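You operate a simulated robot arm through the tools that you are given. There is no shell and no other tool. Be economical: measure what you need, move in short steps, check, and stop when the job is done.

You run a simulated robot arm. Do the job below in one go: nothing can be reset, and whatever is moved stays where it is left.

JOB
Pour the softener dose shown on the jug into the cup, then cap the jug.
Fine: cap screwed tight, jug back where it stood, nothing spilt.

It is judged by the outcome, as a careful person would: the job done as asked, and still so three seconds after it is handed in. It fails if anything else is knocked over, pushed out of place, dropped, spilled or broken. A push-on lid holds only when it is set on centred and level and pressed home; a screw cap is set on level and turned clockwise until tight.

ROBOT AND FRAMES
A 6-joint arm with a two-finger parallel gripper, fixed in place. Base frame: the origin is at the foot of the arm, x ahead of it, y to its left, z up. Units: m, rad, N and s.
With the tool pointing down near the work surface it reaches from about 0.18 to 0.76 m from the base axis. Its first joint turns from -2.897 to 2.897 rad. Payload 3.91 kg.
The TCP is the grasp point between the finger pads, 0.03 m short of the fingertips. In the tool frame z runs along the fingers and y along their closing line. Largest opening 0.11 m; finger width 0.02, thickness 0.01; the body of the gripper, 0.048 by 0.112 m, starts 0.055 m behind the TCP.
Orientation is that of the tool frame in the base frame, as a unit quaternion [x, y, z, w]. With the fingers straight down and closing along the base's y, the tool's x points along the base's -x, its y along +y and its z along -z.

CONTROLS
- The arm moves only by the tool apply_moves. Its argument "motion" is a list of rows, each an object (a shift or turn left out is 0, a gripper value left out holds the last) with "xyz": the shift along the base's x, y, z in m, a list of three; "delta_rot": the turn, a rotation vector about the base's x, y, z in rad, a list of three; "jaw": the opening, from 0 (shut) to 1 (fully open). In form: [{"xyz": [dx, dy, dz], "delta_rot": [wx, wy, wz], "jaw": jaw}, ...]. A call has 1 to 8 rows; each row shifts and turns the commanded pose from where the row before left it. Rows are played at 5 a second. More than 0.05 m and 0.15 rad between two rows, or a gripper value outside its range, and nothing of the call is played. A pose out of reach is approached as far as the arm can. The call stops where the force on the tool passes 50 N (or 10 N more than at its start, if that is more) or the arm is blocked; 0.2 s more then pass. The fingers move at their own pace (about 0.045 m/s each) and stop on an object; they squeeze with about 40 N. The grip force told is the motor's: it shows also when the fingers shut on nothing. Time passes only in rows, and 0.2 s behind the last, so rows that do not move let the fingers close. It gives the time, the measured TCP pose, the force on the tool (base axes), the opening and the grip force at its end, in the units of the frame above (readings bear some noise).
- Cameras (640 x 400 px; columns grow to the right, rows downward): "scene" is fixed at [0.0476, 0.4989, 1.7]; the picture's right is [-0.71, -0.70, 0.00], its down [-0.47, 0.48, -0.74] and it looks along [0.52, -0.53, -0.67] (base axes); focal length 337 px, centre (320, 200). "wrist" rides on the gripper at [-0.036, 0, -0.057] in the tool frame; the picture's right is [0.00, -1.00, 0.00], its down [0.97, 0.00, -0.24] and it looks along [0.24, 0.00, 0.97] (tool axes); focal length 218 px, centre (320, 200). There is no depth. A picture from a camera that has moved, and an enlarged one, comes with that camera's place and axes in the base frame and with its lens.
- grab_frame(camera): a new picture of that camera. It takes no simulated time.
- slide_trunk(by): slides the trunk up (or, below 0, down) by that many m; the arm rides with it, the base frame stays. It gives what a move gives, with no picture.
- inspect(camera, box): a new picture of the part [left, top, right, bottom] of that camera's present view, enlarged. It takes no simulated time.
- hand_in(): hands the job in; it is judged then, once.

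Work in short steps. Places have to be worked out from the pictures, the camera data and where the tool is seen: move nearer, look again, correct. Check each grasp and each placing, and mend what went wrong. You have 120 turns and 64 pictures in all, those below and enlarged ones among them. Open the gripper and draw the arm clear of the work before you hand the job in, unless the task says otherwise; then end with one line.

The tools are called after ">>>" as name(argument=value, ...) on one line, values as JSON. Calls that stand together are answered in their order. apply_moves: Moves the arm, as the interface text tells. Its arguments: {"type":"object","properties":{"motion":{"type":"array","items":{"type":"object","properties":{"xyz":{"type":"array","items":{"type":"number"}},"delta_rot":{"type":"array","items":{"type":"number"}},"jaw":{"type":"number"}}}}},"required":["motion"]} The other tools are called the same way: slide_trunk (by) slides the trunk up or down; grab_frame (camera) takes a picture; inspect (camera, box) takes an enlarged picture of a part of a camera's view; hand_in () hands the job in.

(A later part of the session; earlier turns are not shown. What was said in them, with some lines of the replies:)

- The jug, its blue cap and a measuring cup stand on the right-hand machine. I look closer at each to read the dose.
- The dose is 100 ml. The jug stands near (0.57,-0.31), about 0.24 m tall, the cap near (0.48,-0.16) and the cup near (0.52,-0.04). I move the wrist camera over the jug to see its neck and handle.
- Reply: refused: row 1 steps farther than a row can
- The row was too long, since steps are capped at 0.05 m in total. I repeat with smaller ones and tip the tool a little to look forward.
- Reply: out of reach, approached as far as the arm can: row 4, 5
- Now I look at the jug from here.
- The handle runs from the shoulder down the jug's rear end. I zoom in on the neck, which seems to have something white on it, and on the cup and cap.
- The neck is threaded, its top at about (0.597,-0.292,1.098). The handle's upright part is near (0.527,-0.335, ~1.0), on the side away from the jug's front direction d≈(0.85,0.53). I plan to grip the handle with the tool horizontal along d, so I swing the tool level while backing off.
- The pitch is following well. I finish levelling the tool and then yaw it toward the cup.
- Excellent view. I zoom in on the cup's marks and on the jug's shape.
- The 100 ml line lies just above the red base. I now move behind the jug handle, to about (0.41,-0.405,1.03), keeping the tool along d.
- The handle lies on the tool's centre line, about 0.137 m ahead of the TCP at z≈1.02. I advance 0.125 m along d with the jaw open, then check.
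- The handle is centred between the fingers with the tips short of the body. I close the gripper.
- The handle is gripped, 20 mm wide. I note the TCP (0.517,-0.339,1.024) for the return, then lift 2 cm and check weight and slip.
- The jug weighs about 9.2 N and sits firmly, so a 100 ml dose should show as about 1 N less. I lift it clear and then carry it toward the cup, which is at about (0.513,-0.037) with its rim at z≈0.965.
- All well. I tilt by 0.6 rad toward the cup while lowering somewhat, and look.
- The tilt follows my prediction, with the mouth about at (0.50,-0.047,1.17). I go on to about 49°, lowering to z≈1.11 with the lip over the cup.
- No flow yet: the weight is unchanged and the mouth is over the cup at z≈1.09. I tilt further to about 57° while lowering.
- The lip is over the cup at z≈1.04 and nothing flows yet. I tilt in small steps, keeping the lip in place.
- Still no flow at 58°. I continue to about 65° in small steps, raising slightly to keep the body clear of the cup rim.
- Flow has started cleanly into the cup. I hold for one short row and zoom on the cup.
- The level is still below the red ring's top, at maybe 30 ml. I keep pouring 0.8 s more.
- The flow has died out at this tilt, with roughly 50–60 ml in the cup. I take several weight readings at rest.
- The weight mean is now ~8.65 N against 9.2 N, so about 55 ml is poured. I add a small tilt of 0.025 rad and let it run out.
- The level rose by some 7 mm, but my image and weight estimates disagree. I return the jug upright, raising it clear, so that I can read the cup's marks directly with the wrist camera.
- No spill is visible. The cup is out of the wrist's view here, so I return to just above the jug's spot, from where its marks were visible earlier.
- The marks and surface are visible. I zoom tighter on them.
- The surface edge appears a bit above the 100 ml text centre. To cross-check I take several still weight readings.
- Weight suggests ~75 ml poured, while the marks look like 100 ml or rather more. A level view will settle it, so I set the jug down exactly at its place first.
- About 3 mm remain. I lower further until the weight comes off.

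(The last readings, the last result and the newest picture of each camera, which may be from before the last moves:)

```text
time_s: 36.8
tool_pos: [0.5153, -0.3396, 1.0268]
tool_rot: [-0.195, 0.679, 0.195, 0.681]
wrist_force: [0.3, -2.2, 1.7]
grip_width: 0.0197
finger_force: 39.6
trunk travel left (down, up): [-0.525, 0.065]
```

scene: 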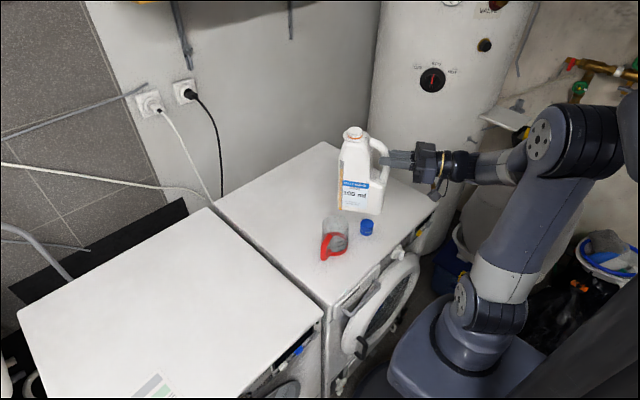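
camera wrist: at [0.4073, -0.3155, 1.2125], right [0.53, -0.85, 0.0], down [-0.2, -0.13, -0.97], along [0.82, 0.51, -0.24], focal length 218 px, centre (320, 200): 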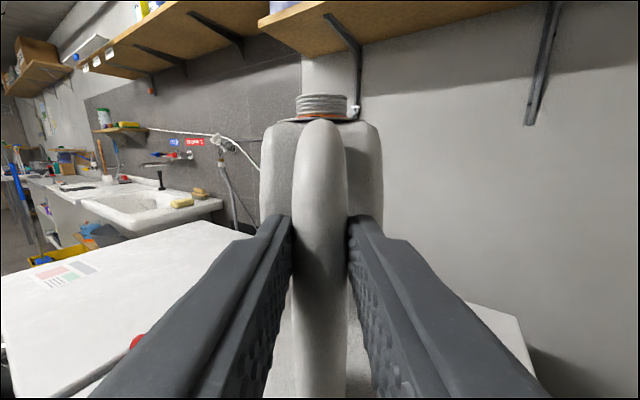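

The weight has come off, so the jug is standing. I open slowly and check it.

>>> apply_moves(motion=[{"jaw": 0.4}, {"jaw": 1.0}, {}, {}, {}, {}])

>>> apply_moves(motion=[{"xyz": [-0.025, -0.016, 0]}, {"xyz": [-0.034, -0.021, 0]}, {"xyz": [-0.034, -0.021, 0]}, {"xyz": [-0.034, -0.021, 0]}, {}])

>>> grab_frame(camera="wrist")

>>> inspect(camera="scene", box=[300, 120, 440, 270])

```text
time_s: 38.2
tool_pos: [0.5157, -0.3394, 1.0259]
tool_rot: [-0.195, 0.679, 0.195, 0.68]
wrist_force: [0.3, -0.5, -0.4]
grip_width: 0.1099
finger_force: 0.0
trunk travel left (down, up): [-0.525, 0.065]
```

```text
time_s: 39.4
tool_pos: [0.3901, -0.4204, 1.0252]
tool_rot: [-0.194, 0.679, 0.195, 0.681]
wrist_force: [-0.1, -0.4, -0.2]
grip_width: 0.1101
finger_force: 0.1
trunk travel left (down, up): [-0.525, 0.065]
```

```text
25 pictures are left
camera wrist: at [0.3412, -0.4487, 1.0629], right [0.53, -0.85, 0.0], down [-0.2, -0.13, -0.97], along [0.82, 0.52, -0.24], focal length 218 px, centre (320, 200)
```

wrist: 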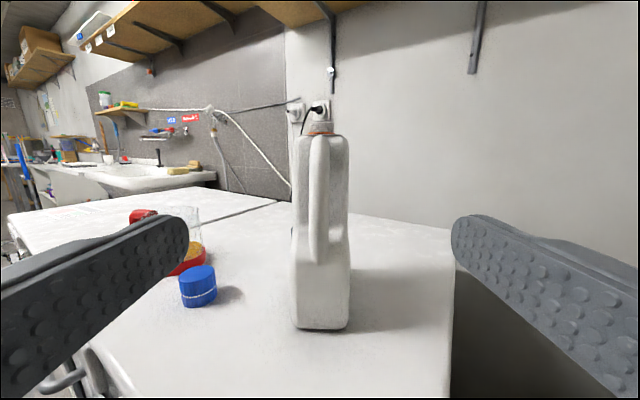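

```text
2.67 times, centred on (370, 195) of scene
camera zoom: at [0.0476, 0.4989, 1.7], right [-0.71, -0.7, 0.0], down [-0.47, 0.48, -0.74], along [0.52, -0.53, -0.67], focal length 898 px, centre (187, 213)
```

zoom: 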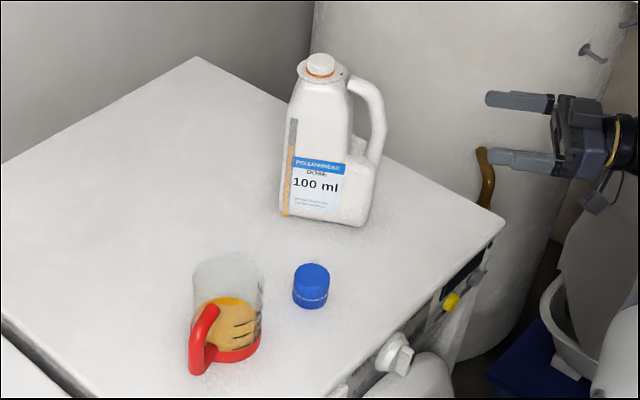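

The jug stands as it did before. I move to a low, near-level view of the cup's marks from in front of the machine.

>>> apply_moves(motion=[{"xyz": [-0.045, 0, 0]}, {"xyz": [-0.04, 0.02, 0]}, {"xyz": [-0.03, 0.035, -0.01]}, {"xyz": [-0.005, 0.045, -0.02]}, {"xyz": [0, 0.04, -0.03]}, {"xyz": [0, 0.04, -0.03]}, {"xyz": [0, 0.035, -0.03]}, {}])

>>> inspect(camera="wrist", box=[240, 150, 400, 290])

```text
time_s: 41.2
tool_pos: [0.2725, -0.2288, 0.9208]
tool_rot: [-0.194, 0.68, 0.197, 0.679]
wrist_force: [-0.2, 0.3, -0.2]
grip_width: 0.1101
finger_force: 0.1
out of reach, approached as far as the arm can: row 7
trunk travel left (down, up): [-0.525, 0.065]
```

```text
2.86 times, centred on (320, 220) of wrist
camera zoom: at [0.224, -0.2574, 0.9583], right [0.53, -0.85, 0.0], down [-0.21, -0.12, -0.97], along [0.82, 0.52, -0.24], focal length 624 px, centre (320, 143)
```

zoom: 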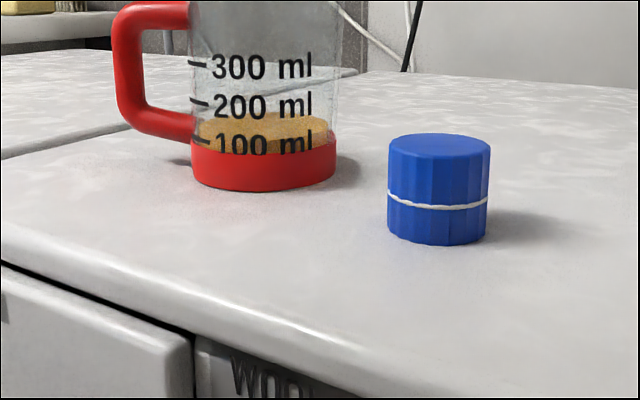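

Good view. I zoom tightly on the level and marks.

>>> inspect(camera="wrist", box=[270, 170, 330, 220])

```text
8.00 times, centred on (300, 195) of wrist
camera zoom: at [0.224, -0.2574, 0.9583], right [0.53, -0.85, 0.0], down [-0.21, -0.12, -0.97], along [0.82, 0.52, -0.24], focal length 1746 px, centre (480, 240)
```

zoom: 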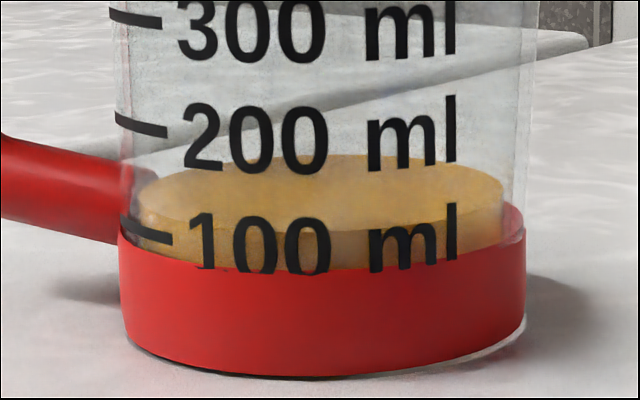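

With near-level sight the liquid's front edge sits on the 100 ml text, reading about 100–108 ml once parallax is allowed for. That agrees with the weight midway, so the dose is right. Now the cap, which stands at about (0.480,-0.158), 0.047 wide and 0.039 tall. I rise and turn the tool downward.

>>> apply_moves(motion=[{"xyz": [0, 0.005, 0.045]}, {"xyz": [0, 0.005, 0.045]}, {"xyz": [0.01, 0.01, 0.04], "delta_rot": [-0.0759, 0.1211, 0]}, {"xyz": [0.02, 0.01, 0.03], "delta_rot": [-0.0759, 0.1211, 0]}, {"xyz": [0.02, 0.01, 0.03], "delta_rot": [-0.0759, 0.1211, 0]}, {"xyz": [0.02, 0.005, 0.02], "delta_rot": [-0.0759, 0.1211, 0]}, {"xyz": [0.02, 0.005, 0.01], "delta_rot": [-0.0759, 0.1211, 0]}, {"xyz": [0.02, 0.005, 0], "delta_rot": [-0.0759, 0.1211, 0]}])

>>> apply_moves(motion=[{"xyz": [0.02, 0.003, 0], "delta_rot": [-0.0759, 0.1211, 0]}, {"xyz": [0.02, 0.003, 0], "delta_rot": [-0.0759, 0.1211, 0]}, {"xyz": [0.02, 0.003, 0], "delta_rot": [-0.0759, 0.1211, 0]}, {"xyz": [0.02, 0.003, -0.01], "delta_rot": [-0.0759, 0.1211, 0]}, {"xyz": [0.01, 0.0, -0.02], "delta_rot": [-0.0753, 0.12, 0]}, {"xyz": [0, 0.0, -0.02]}, {}])

>>> grab_frame(camera="wrist")

```text
time_s: 43.0
tool_pos: [0.3814, -0.1705, 1.14]
tool_rot: [-0.259, 0.901, 0.095, 0.335]
wrist_force: [-0.7, 0.9, -0.1]
grip_width: 0.1101
finger_force: 0.0
trunk travel left (down, up): [-0.525, 0.065]
```

```text
time_s: 44.6
tool_pos: [0.4716, -0.1602, 1.0886]
tool_rot: [-0.277, 0.961, -0.001, 0.001]
wrist_force: [0.4, -0.8, 0.1]
grip_width: 0.1101
finger_force: 0.0
trunk travel left (down, up): [-0.525, 0.065]
```

```text
21 pictures are left
camera wrist: at [0.5024, -0.1395, 1.1483], right [0.53, -0.85, 0.0], down [-0.82, -0.52, 0.24], along [-0.2, -0.13, -0.97], focal length 218 px, centre (320, 200)
```

wrist: 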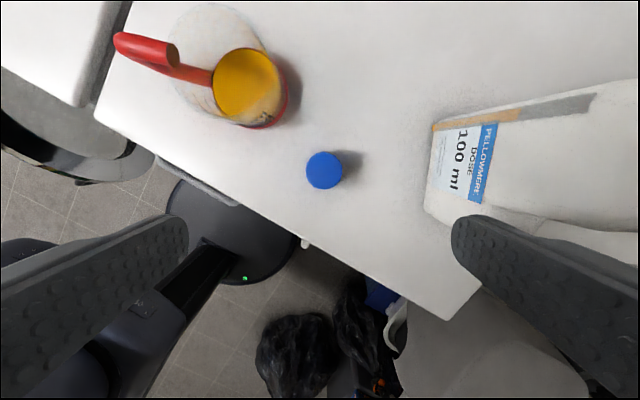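

The tool points straight down, with the cap at about (0.482,-0.158). I centre over it and descend to just above.

>>> apply_moves(motion=[{"xyz": [0.009, 0.0015, -0.03]}, {"xyz": [0, 0, -0.04]}, {"xyz": [0, 0, -0.04]}, {"xyz": [0, 0, -0.035]}, {}, {}])

>>> grab_frame(camera="wrist")

```text
time_s: 46.0
tool_pos: [0.48, -0.1589, 0.9451]
tool_rot: [-0.277, 0.961, 0.0, 0.0]
wrist_force: [-0.7, 0.1, 0.3]
grip_width: 0.1098
finger_force: 0.1
trunk travel left (down, up): [-0.525, 0.065]
```

```text
20 pictures are left
camera wrist: at [0.5112, -0.1391, 1.0041], right [0.53, -0.85, 0.0], down [-0.82, -0.52, 0.24], along [-0.2, -0.13, -0.97], focal length 218 px, centre (320, 200)
```

wrist: 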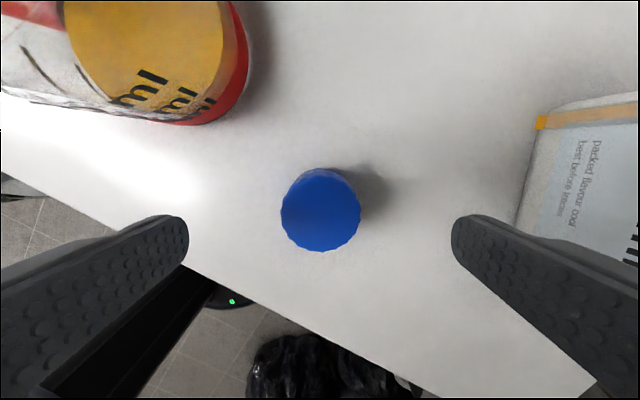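

The cap is centred within 1–2 mm. I lower to z≈0.885 and close on it.

>>> apply_moves(motion=[{"xyz": [0.001, 0.0005, -0.03]}, {"xyz": [0, 0, -0.02]}, {"xyz": [0, 0, -0.01]}, {}, {"jaw": 0.2}, {}, {}, {"jaw": 0}])

>>> apply_moves(motion=[{}, {}, {}])

```text
time_s: 47.8
tool_pos: [0.4811, -0.1571, 0.8855]
tool_rot: [-0.277, 0.961, 0.0, 0.0]
wrist_force: [0.5, 0.8, 0.1]
grip_width: 0.0416
finger_force: 19.8
trunk travel left (down, up): [-0.525, 0.065]
```

```text
time_s: 48.6
tool_pos: [0.4804, -0.1571, 0.886]
tool_rot: [-0.276, 0.961, -0.001, 0.0]
wrist_force: [0.3, -0.6, 0.3]
grip_width: 0.0406
finger_force: 40.2
trunk travel left (down, up): [-0.525, 0.065]
```

The cap is gripped, 41 mm wide. I lift it and move behind the neck to view the neck's exact place before placing.

>>> apply_moves(motion=[{"xyz": [0, 0, 0.04]}, {"xyz": [0, 0, 0.05]}, {"xyz": [0, 0, 0.05]}, {"xyz": [0, 0, 0.05]}, {"xyz": [0, 0, 0.05]}, {"xyz": [0, 0, 0.05]}, {"xyz": [0, 0, 0.01]}, {}])

>>> apply_moves(motion=[{"xyz": [0.016, -0.042, 0]}, {"xyz": [0.016, -0.042, 0]}, {"xyz": [0.016, -0.042, 0]}, {"xyz": [0.016, -0.041, 0]}, {}, {}])

>>> grab_frame(camera="wrist")

```text
time_s: 50.4
tool_pos: [0.4841, -0.1566, 1.1863]
tool_rot: [-0.276, 0.961, 0.001, 0.0]
wrist_force: [0.1, -0.2, 0.6]
grip_width: 0.0407
finger_force: 40.0
trunk travel left (down, up): [-0.525, 0.065]
```

```text
time_s: 51.8
tool_pos: [0.5452, -0.3259, 1.1819]
tool_rot: [-0.277, 0.961, -0.001, 0.0]
wrist_force: [0.3, -0.1, -0.5]
grip_width: 0.0409
finger_force: 39.8
trunk travel left (down, up): [-0.525, 0.065]
```

```text
19 pictures are left
camera wrist: at [0.5755, -0.3058, 1.2408], right [0.53, -0.85, 0.0], down [-0.82, -0.52, 0.24], along [-0.2, -0.13, -0.97], focal length 218 px, centre (320, 200)
```

wrist: 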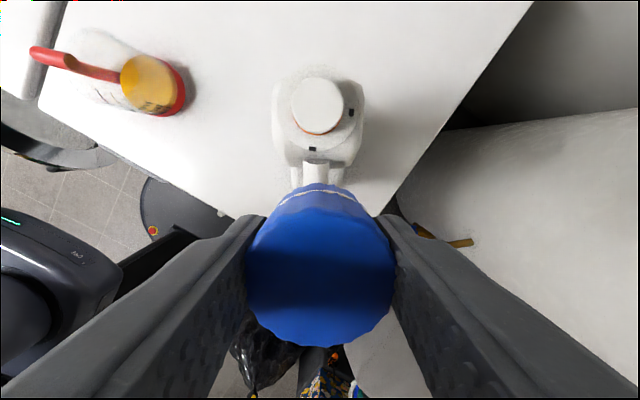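

The neck is 61 mm ahead along d and 2 mm to the side. I move over it by that offset and look from the scene camera.

>>> apply_moves(motion=[{"xyz": [0.025, 0.017, 0]}, {"xyz": [0.026, 0.017, 0]}, {}, {"xyz": [0, 0, -0.02]}, {"xyz": [0, 0, -0.012]}, {}, {}])

>>> inspect(camera="scene", box=[345, 115, 405, 155])

>>> grab_frame(camera="wrist")

```text
time_s: 53.4
tool_pos: [0.5967, -0.2895, 1.1518]
tool_rot: [-0.276, 0.961, 0.0, 0.0]
wrist_force: [-0.6, -0.6, 0.9]
grip_width: 0.0405
finger_force: 39.8
trunk travel left (down, up): [-0.525, 0.065]
```

```text
10.00 times, centred on (375, 135) of scene
camera zoom: at [0.0476, 0.4989, 1.7], right [-0.71, -0.7, 0.0], down [-0.47, 0.48, -0.74], along [0.52, -0.53, -0.67], focal length 3366 px, centre (-230, 850)
```

zoom: 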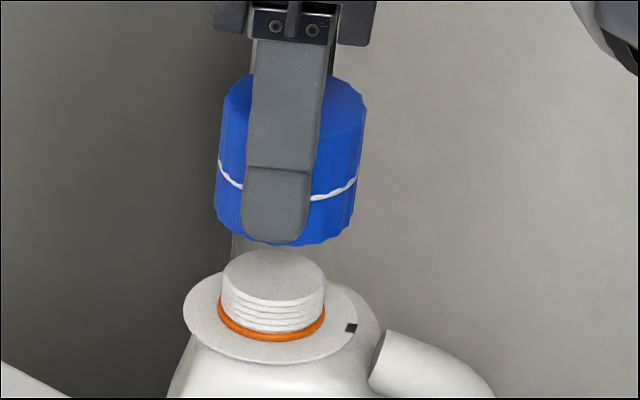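

```text
17 pictures are left
camera wrist: at [0.6266, -0.2698, 1.2104], right [0.53, -0.85, 0.0], down [-0.82, -0.52, 0.24], along [-0.2, -0.13, -0.97], focal length 218 px, centre (320, 200)
```

wrist: 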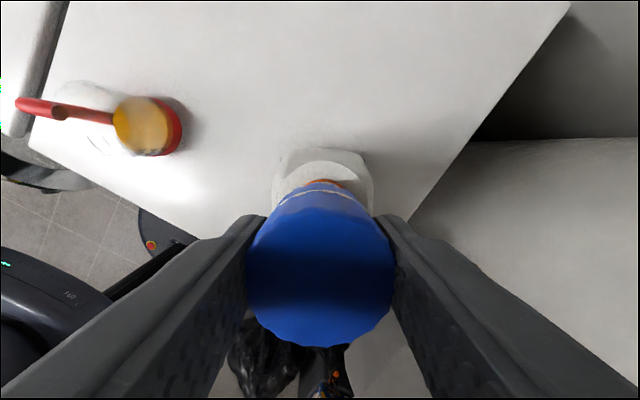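

Sideways the cap looks centred within about 1 mm, and the neck top seems nearer z≈1.09. I shift 1.5 mm along d and lower gently until contact.

>>> apply_moves(motion=[{"xyz": [0.0013, 0.0008, -0.008]}, {"xyz": [0, 0, -0.006]}, {"xyz": [0, 0, -0.004]}, {"xyz": [0, 0, -0.003]}, {}])

```text
time_s: 54.6
tool_pos: [0.5984, -0.2896, 1.1319]
tool_rot: [-0.277, 0.961, 0.001, 0.001]
wrist_force: [0.0, -0.1, -0.3]
grip_width: 0.0401
finger_force: 40.2
trunk travel left (down, up): [-0.525, 0.065]
```

No contact yet at 1.132. I lower further in 2–3 mm steps.

>>> apply_moves(motion=[{"xyz": [0, 0, -0.003]}, {"xyz": [0, 0, -0.002]}, {"xyz": [0, 0, -0.002]}, {"xyz": [0, 0, -0.002]}, {}])

>>> inspect(camera="scene", box=[345, 115, 405, 155])

```text
time_s: 55.8
tool_pos: [0.5981, -0.2893, 1.1223]
tool_rot: [-0.277, 0.961, 0.001, 0.0]
wrist_force: [-0.2, -0.4, -0.3]
grip_width: 0.0403
finger_force: 40.3
trunk travel left (down, up): [-0.525, 0.065]
```

```text
10.00 times, centred on (375, 135) of scene
camera zoom: at [0.0476, 0.4989, 1.7], right [-0.71, -0.7, 0.0], down [-0.47, 0.48, -0.74], along [0.52, -0.53, -0.67], focal length 3366 px, centre (-230, 850)
```

zoom: 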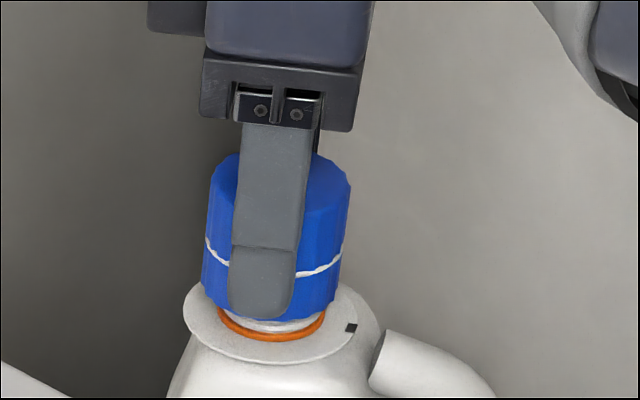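

The cap is centred over the neck and already down over its top, with no force. I lower on until it meets the thread.

>>> apply_moves(motion=[{"xyz": [0, 0, -0.002]}, {"xyz": [0, 0, -0.002]}, {"xyz": [0, 0, -0.002]}, {}])

```text
time_s: 56.8
tool_pos: [0.5971, -0.2894, 1.1173]
tool_rot: [-0.277, 0.961, 0.0, 0.0]
wrist_force: [-0.6, 0.0, -0.4]
grip_width: 0.0402
finger_force: 39.7
trunk travel left (down, up): [-0.525, 0.065]
```

Still free. I continue downward by a few more millimetres.

>>> apply_moves(motion=[{"xyz": [0, 0, -0.002]}, {"xyz": [0, 0, -0.0015]}, {"xyz": [0, 0, -0.0015]}, {}])

>>> inspect(camera="scene", box=[345, 115, 405, 155])

```text
time_s: 57.8
tool_pos: [0.5972, -0.2902, 1.1145]
tool_rot: [-0.276, 0.961, -0.002, 0.002]
wrist_force: [0.6, -4.6, 17.4]
grip_width: 0.0401
finger_force: 40.3
trunk travel left (down, up): [-0.525, 0.065]
```

```text
10.00 times, centred on (375, 135) of scene
camera zoom: at [0.0476, 0.4989, 1.7], right [-0.71, -0.7, 0.0], down [-0.47, 0.48, -0.74], along [0.52, -0.53, -0.67], focal length 3366 px, centre (-230, 850)
```

zoom: 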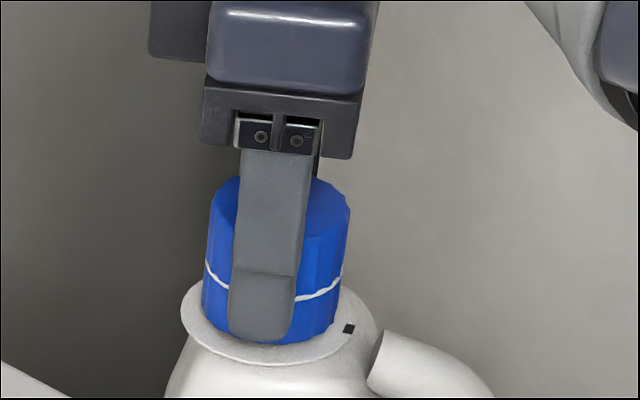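

Contact is made with 17 N down and the cap is level. I turn clockwise (negative about z) in steps with light pressure and watch.

>>> apply_moves(motion=[{"delta_rot": [0, 0, -0.12]}, {"delta_rot": [0, 0, -0.12]}, {"delta_rot": [0, 0, -0.12]}, {"delta_rot": [0, 0, -0.12]}, {}])

>>> inspect(camera="scene", box=[335, 115, 405, 205])

```text
time_s: 59.0
tool_pos: [0.5982, -0.2903, 1.1122]
tool_rot: [-0.039, 0.999, -0.001, 0.002]
wrist_force: [2.3, -3.7, 19.0]
grip_width: 0.0393
finger_force: 40.1
trunk travel left (down, up): [-0.525, 0.065]
```

```text
4.44 times, centred on (370, 160) of scene
camera zoom: at [0.0476, 0.4989, 1.7], right [-0.71, -0.7, 0.0], down [-0.47, 0.48, -0.74], along [0.52, -0.53, -0.67], focal length 1496 px, centre (98, 378)
```

zoom: 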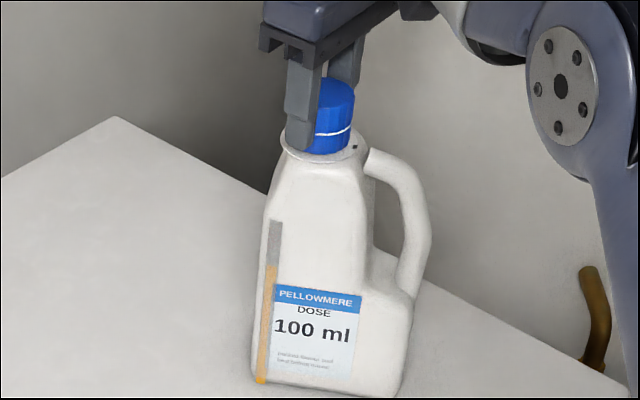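

The cap turns without moving the jug, and the tool sinks slightly. I keep turning clockwise.

>>> apply_moves(motion=[{"delta_rot": [0, 0, -0.14]}, {"delta_rot": [0, 0, -0.14]}, {"delta_rot": [0, 0, -0.14]}, {"delta_rot": [0, 0, -0.14]}, {"delta_rot": [0, 0, -0.14]}, {"delta_rot": [0, 0, -0.14]}, {"delta_rot": [0, 0, -0.14]}, {}])

```text
time_s: 60.8
tool_pos: [0.5981, -0.2884, 1.1112]
tool_rot: [0.436, 0.9, 0.0, -0.001]
wrist_force: [-1.7, -3.1, 1.4]
grip_width: 0.0394
finger_force: 39.8
trunk travel left (down, up): [-0.525, 0.065]
```

The downward force has eased to 1.4 N, so the cap is drawing down its thread. I keep turning, following down 1 mm.

>>> apply_moves(motion=[{"xyz": [0, 0, -0.0005], "delta_rot": [0, 0, -0.14]}, {"xyz": [0, 0, -0.0005], "delta_rot": [0, 0, -0.14]}, {"delta_rot": [0, 0, -0.14]}, {"delta_rot": [0, 0, -0.14]}, {"delta_rot": [0, 0, -0.14]}, {"delta_rot": [0, 0, -0.14]}, {}])

>>> inspect(camera="scene", box=[335, 115, 405, 205])

```text
time_s: 62.4
tool_pos: [0.599, -0.2902, 1.1114]
tool_rot: [0.765, 0.644, 0.0, 0.0]
wrist_force: [-0.3, -0.1, -5.7]
grip_width: 0.039
finger_force: 40.0
trunk travel left (down, up): [-0.525, 0.065]
```

```text
4.44 times, centred on (370, 160) of scene
camera zoom: at [0.0476, 0.4989, 1.7], right [-0.71, -0.7, 0.0], down [-0.47, 0.48, -0.74], along [0.52, -0.53, -0.67], focal length 1496 px, centre (98, 378)
```

zoom: 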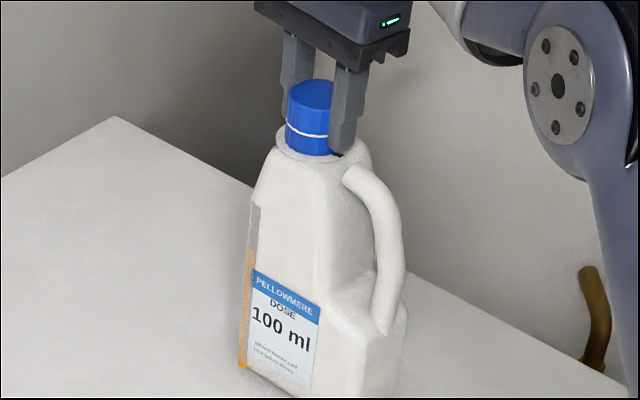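

The jug has turned some 34° with the cap and is being drawn up (-5.7 N), because the cap sinks on its thread while my height stays fixed. I lift it a few millimetres by the cap, turn it back 0.6 rad and check.

>>> apply_moves(motion=[{"xyz": [0, 0, 0.002]}, {"xyz": [0, 0, 0.002]}, {}, {"delta_rot": [0, 0, 0.1]}, {"delta_rot": [0, 0, 0.1]}, {"delta_rot": [0, 0, 0.1]}, {}])

>>> inspect(camera="scene", box=[335, 115, 405, 205])

```text
time_s: 64.0
tool_pos: [0.5983, -0.2897, 1.1145]
tool_rot: [0.659, 0.752, 0.0, -0.001]
wrist_force: [-0.5, 0.3, -8.8]
grip_width: 0.0388
finger_force: 40.0
trunk travel left (down, up): [-0.525, 0.065]
```

```text
4.44 times, centred on (370, 160) of scene
camera zoom: at [0.0476, 0.4989, 1.7], right [-0.71, -0.7, 0.0], down [-0.47, 0.48, -0.74], along [0.52, -0.53, -0.67], focal length 1496 px, centre (98, 378)
```

zoom: 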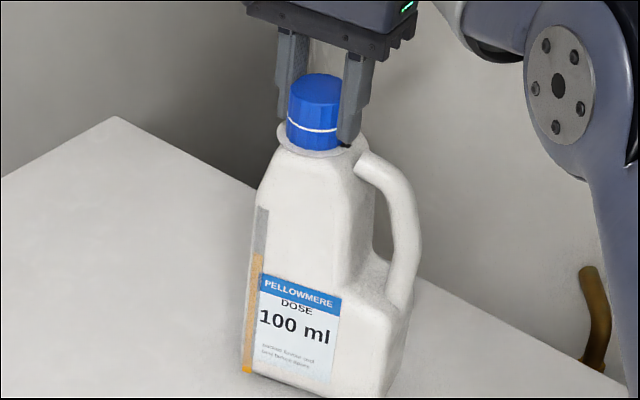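

The jug hangs level from the cap and turns with it. I turn back 0.3 more and lower it to stand.

>>> apply_moves(motion=[{"delta_rot": [0, 0, 0.1]}, {"delta_rot": [0, 0, 0.1]}, {"delta_rot": [0, 0, 0.1]}, {}, {"xyz": [0, 0, -0.0015]}, {"xyz": [0, 0, -0.0015]}, {"xyz": [0, 0, -0.001]}, {}])

>>> inspect(camera="scene", box=[335, 115, 405, 205])

```text
time_s: 65.8
tool_pos: [0.5975, -0.2898, 1.1117]
tool_rot: [0.539, 0.842, 0.0, -0.001]
wrist_force: [0.1, 0.4, -6.6]
grip_width: 0.0391
finger_force: 40.3
trunk travel left (down, up): [-0.525, 0.065]
```

```text
4.44 times, centred on (370, 160) of scene
camera zoom: at [0.0476, 0.4989, 1.7], right [-0.71, -0.7, 0.0], down [-0.47, 0.48, -0.74], along [0.52, -0.53, -0.67], focal length 1496 px, centre (98, 378)
```

zoom: 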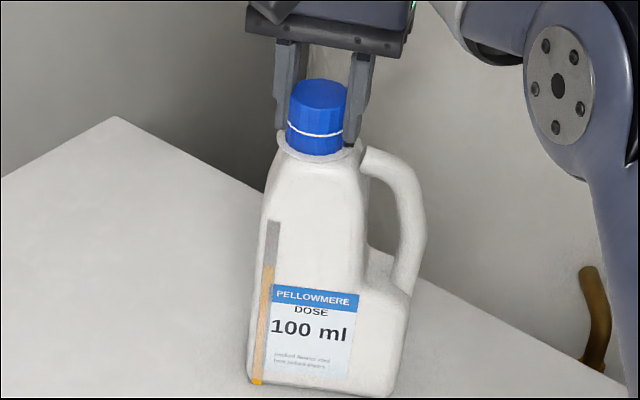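

The jug is back to its old heading within a couple of degrees. Now I press down firmly so its base holds, to finish the tightening.

>>> apply_moves(motion=[{"xyz": [0, 0, -0.001]}, {"xyz": [0, 0, -0.001]}, {"xyz": [0, 0, -0.001]}, {"xyz": [0, 0, -0.001]}, {}])

```text
time_s: 67.0
tool_pos: [0.5988, -0.2891, 1.1104]
tool_rot: [0.539, 0.842, 0.0, 0.002]
wrist_force: [10.4, 3.9, 22.7]
grip_width: 0.039
finger_force: 40.4
trunk travel left (down, up): [-0.525, 0.065]
```

With 23 N pressing down, I turn clockwise in small steps and see whether the cap or the whole jug moves.

>>> apply_moves(motion=[{"delta_rot": [0, 0, -0.08]}, {"delta_rot": [0, 0, -0.08]}, {"delta_rot": [0, 0, -0.08]}, {}])

>>> inspect(camera="scene", box=[335, 115, 405, 205])

```text
time_s: 68.0
tool_pos: [0.5964, -0.2899, 1.1099]
tool_rot: [0.637, 0.771, 0.0, 0.002]
wrist_force: [-1.8, 1.3, 29.8]
grip_width: 0.0394
finger_force: 40.0
trunk travel left (down, up): [-0.525, 0.065]
```

```text
4.44 times, centred on (370, 160) of scene
camera zoom: at [0.0476, 0.4989, 1.7], right [-0.71, -0.7, 0.0], down [-0.47, 0.48, -0.74], along [0.52, -0.53, -0.67], focal length 1496 px, centre (98, 378)
```

zoom: 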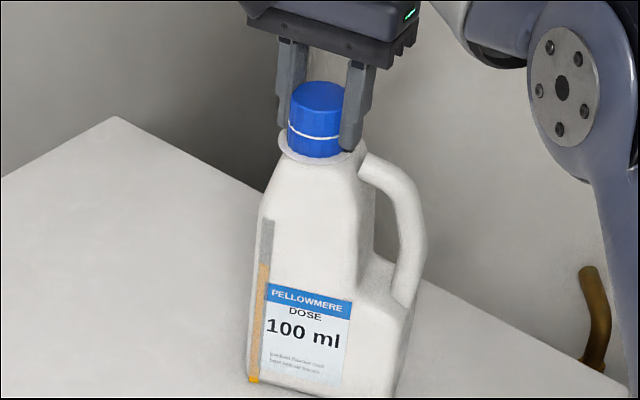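

The jug turned about 11° of the tool's 14° despite ~38 N on its base, so the cap is tight. I lift it slightly by the cap, turn it back 0.145 rad to its old heading and set it down.

>>> apply_moves(motion=[{"xyz": [0, 0, 0.003]}, {"xyz": [0, 0, 0.003]}, {"xyz": [0, 0, 0.0025]}, {}, {"delta_rot": [0, 0, 0.07]}, {"delta_rot": [0, 0, 0.075]}, {}, {}])

>>> apply_moves(motion=[{"xyz": [0, 0, -0.0015]}, {"xyz": [0, 0, -0.0015]}, {"xyz": [0, 0, -0.001]}, {}])

>>> inspect(camera="scene", box=[335, 115, 405, 205])

```text
time_s: 69.8
tool_pos: [0.5978, -0.2896, 1.1157]
tool_rot: [0.578, 0.816, 0.0, 0.0]
wrist_force: [0.2, 0.8, -7.8]
grip_width: 0.0392
finger_force: 40.6
trunk travel left (down, up): [-0.525, 0.065]
```

```text
time_s: 70.8
tool_pos: [0.5986, -0.2896, 1.1124]
tool_rot: [0.578, 0.816, 0.0, -0.002]
wrist_force: [-0.7, -0.1, -8.2]
grip_width: 0.039
finger_force: 40.0
trunk travel left (down, up): [-0.525, 0.065]
```

```text
4.44 times, centred on (370, 160) of scene
camera zoom: at [0.0476, 0.4989, 1.7], right [-0.71, -0.7, 0.0], down [-0.47, 0.48, -0.74], along [0.52, -0.53, -0.67], focal length 1496 px, centre (98, 378)
```

zoom: 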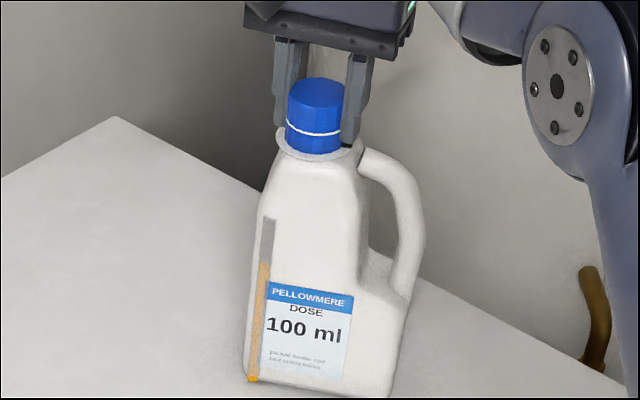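

It still hangs, about 4° short of its heading and about 2 mm off. I correct both while it hangs and then lower it.

>>> apply_moves(motion=[{"xyz": [-0.0015, -0.0015, 0.001], "delta_rot": [0, 0, 0.065]}, {}, {"xyz": [0, 0, -0.001]}, {"xyz": [0, 0, -0.001]}, {"xyz": [0, 0, -0.001]}, {}, {}])

```text
time_s: 72.4
tool_pos: [0.5973, -0.2902, 1.1099]
tool_rot: [0.552, 0.834, 0.0, 0.001]
wrist_force: [2.1, 1.8, -0.9]
grip_width: 0.0392
finger_force: 39.9
trunk travel left (down, up): [-0.525, 0.065]
```

The jug stands again, force ≈0. I open only slightly, to avoid pushing the handle, and lift straight off.

>>> apply_moves(motion=[{"jaw": 0.46}, {}, {}, {}, {"xyz": [0, 0, 0.02]}, {"xyz": [0, 0, 0.03]}, {"xyz": [0, 0, 0.03]}, {}])

>>> inspect(camera="scene", box=[335, 115, 405, 205])

```text
time_s: 74.2
tool_pos: [0.5947, -0.2917, 1.1898]
tool_rot: [0.552, 0.834, 0.0, -0.001]
wrist_force: [0.6, 0.2, 0.4]
grip_width: 0.0507
finger_force: 0.0
trunk travel left (down, up): [-0.525, 0.065]
```

```text
4.44 times, centred on (370, 160) of scene
camera zoom: at [0.0476, 0.4989, 1.7], right [-0.71, -0.7, 0.0], down [-0.47, 0.48, -0.74], along [0.52, -0.53, -0.67], focal length 1496 px, centre (98, 378)
```

zoom: 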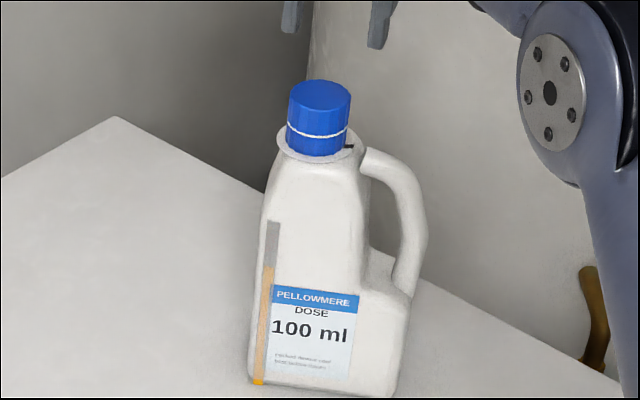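

The jug stands with the cap on level, within about 2 mm of its old place. I zoom in on the cap seating and its marks.

>>> inspect(camera="scene", box=[355, 130, 395, 155])

>>> grab_frame(camera="wrist")

```text
16.00 times, centred on (375, 142) of scene
camera zoom: at [0.0476, 0.4989, 1.7], right [-0.71, -0.7, 0.0], down [-0.47, 0.48, -0.74], along [0.52, -0.53, -0.67], focal length 5386 px, centre (-560, 1120)
```

zoom: 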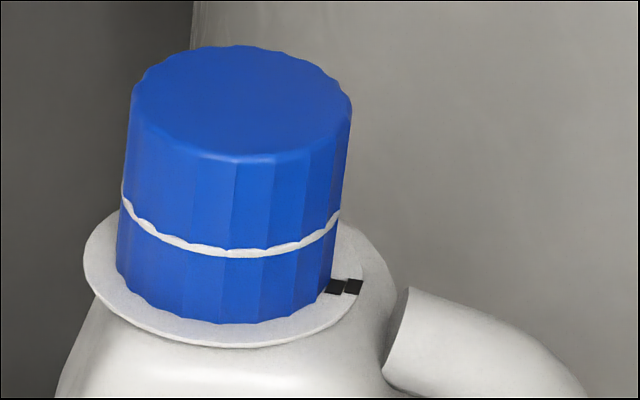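

```text
6 pictures are left
camera wrist: at [0.6089, -0.3241, 1.2492], right [-0.92, -0.39, 0.0], down [-0.38, 0.89, 0.24], along [-0.09, 0.22, -0.97], focal length 218 px, centre (320, 200)
```

wrist: 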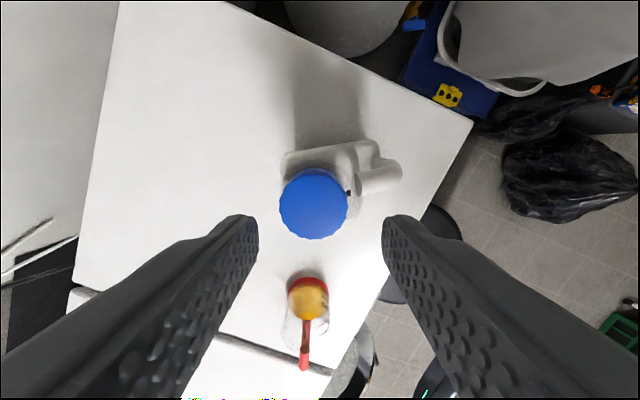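

The cap sits flat on the flange, and its black tick lines up with the flange's tick, so it is screwed home. I open the gripper and draw the arm clear.

>>> apply_moves(motion=[{"xyz": [0, 0, 0.03]}, {"xyz": [-0.04, 0.01, 0.01]}, {"xyz": [-0.045, 0.01, 0]}, {"xyz": [-0.045, 0.01, 0], "jaw": 1.0}, {"xyz": [-0.045, 0.01, 0]}, {"xyz": [-0.045, 0.01, 0]}, {"xyz": [-0.03, 0.01, 0]}, {}])

>>> grab_frame(camera="scene")

```text
time_s: 76.0
tool_pos: [0.3462, -0.2333, 1.2302]
tool_rot: [0.552, 0.834, 0.0, 0.0]
wrist_force: [0.3, -0.1, 0.8]
grip_width: 0.11
finger_force: 0.0
trunk travel left (down, up): [-0.525, 0.065]
```

```text
5 pictures are left
```

scene: 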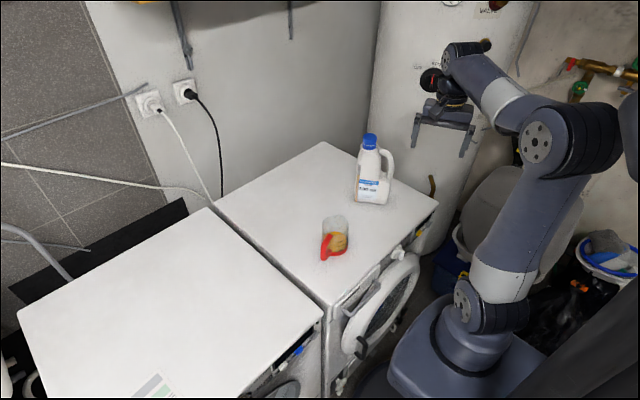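

The dose is in the cup, the jug is capped and back in place, the surface is clean and the arm is clear, so I hand in.

>>> hand_in()

```text
The job is handed in.
```

The cup holds about 100 ml of softener (roughly 100–108 ml by its marks, though the jug's weight loss suggested nearer 75 ml), the jug is capped tight and back within about 2 mm of its place, no spill showed in the pictures, and the job is handed in.
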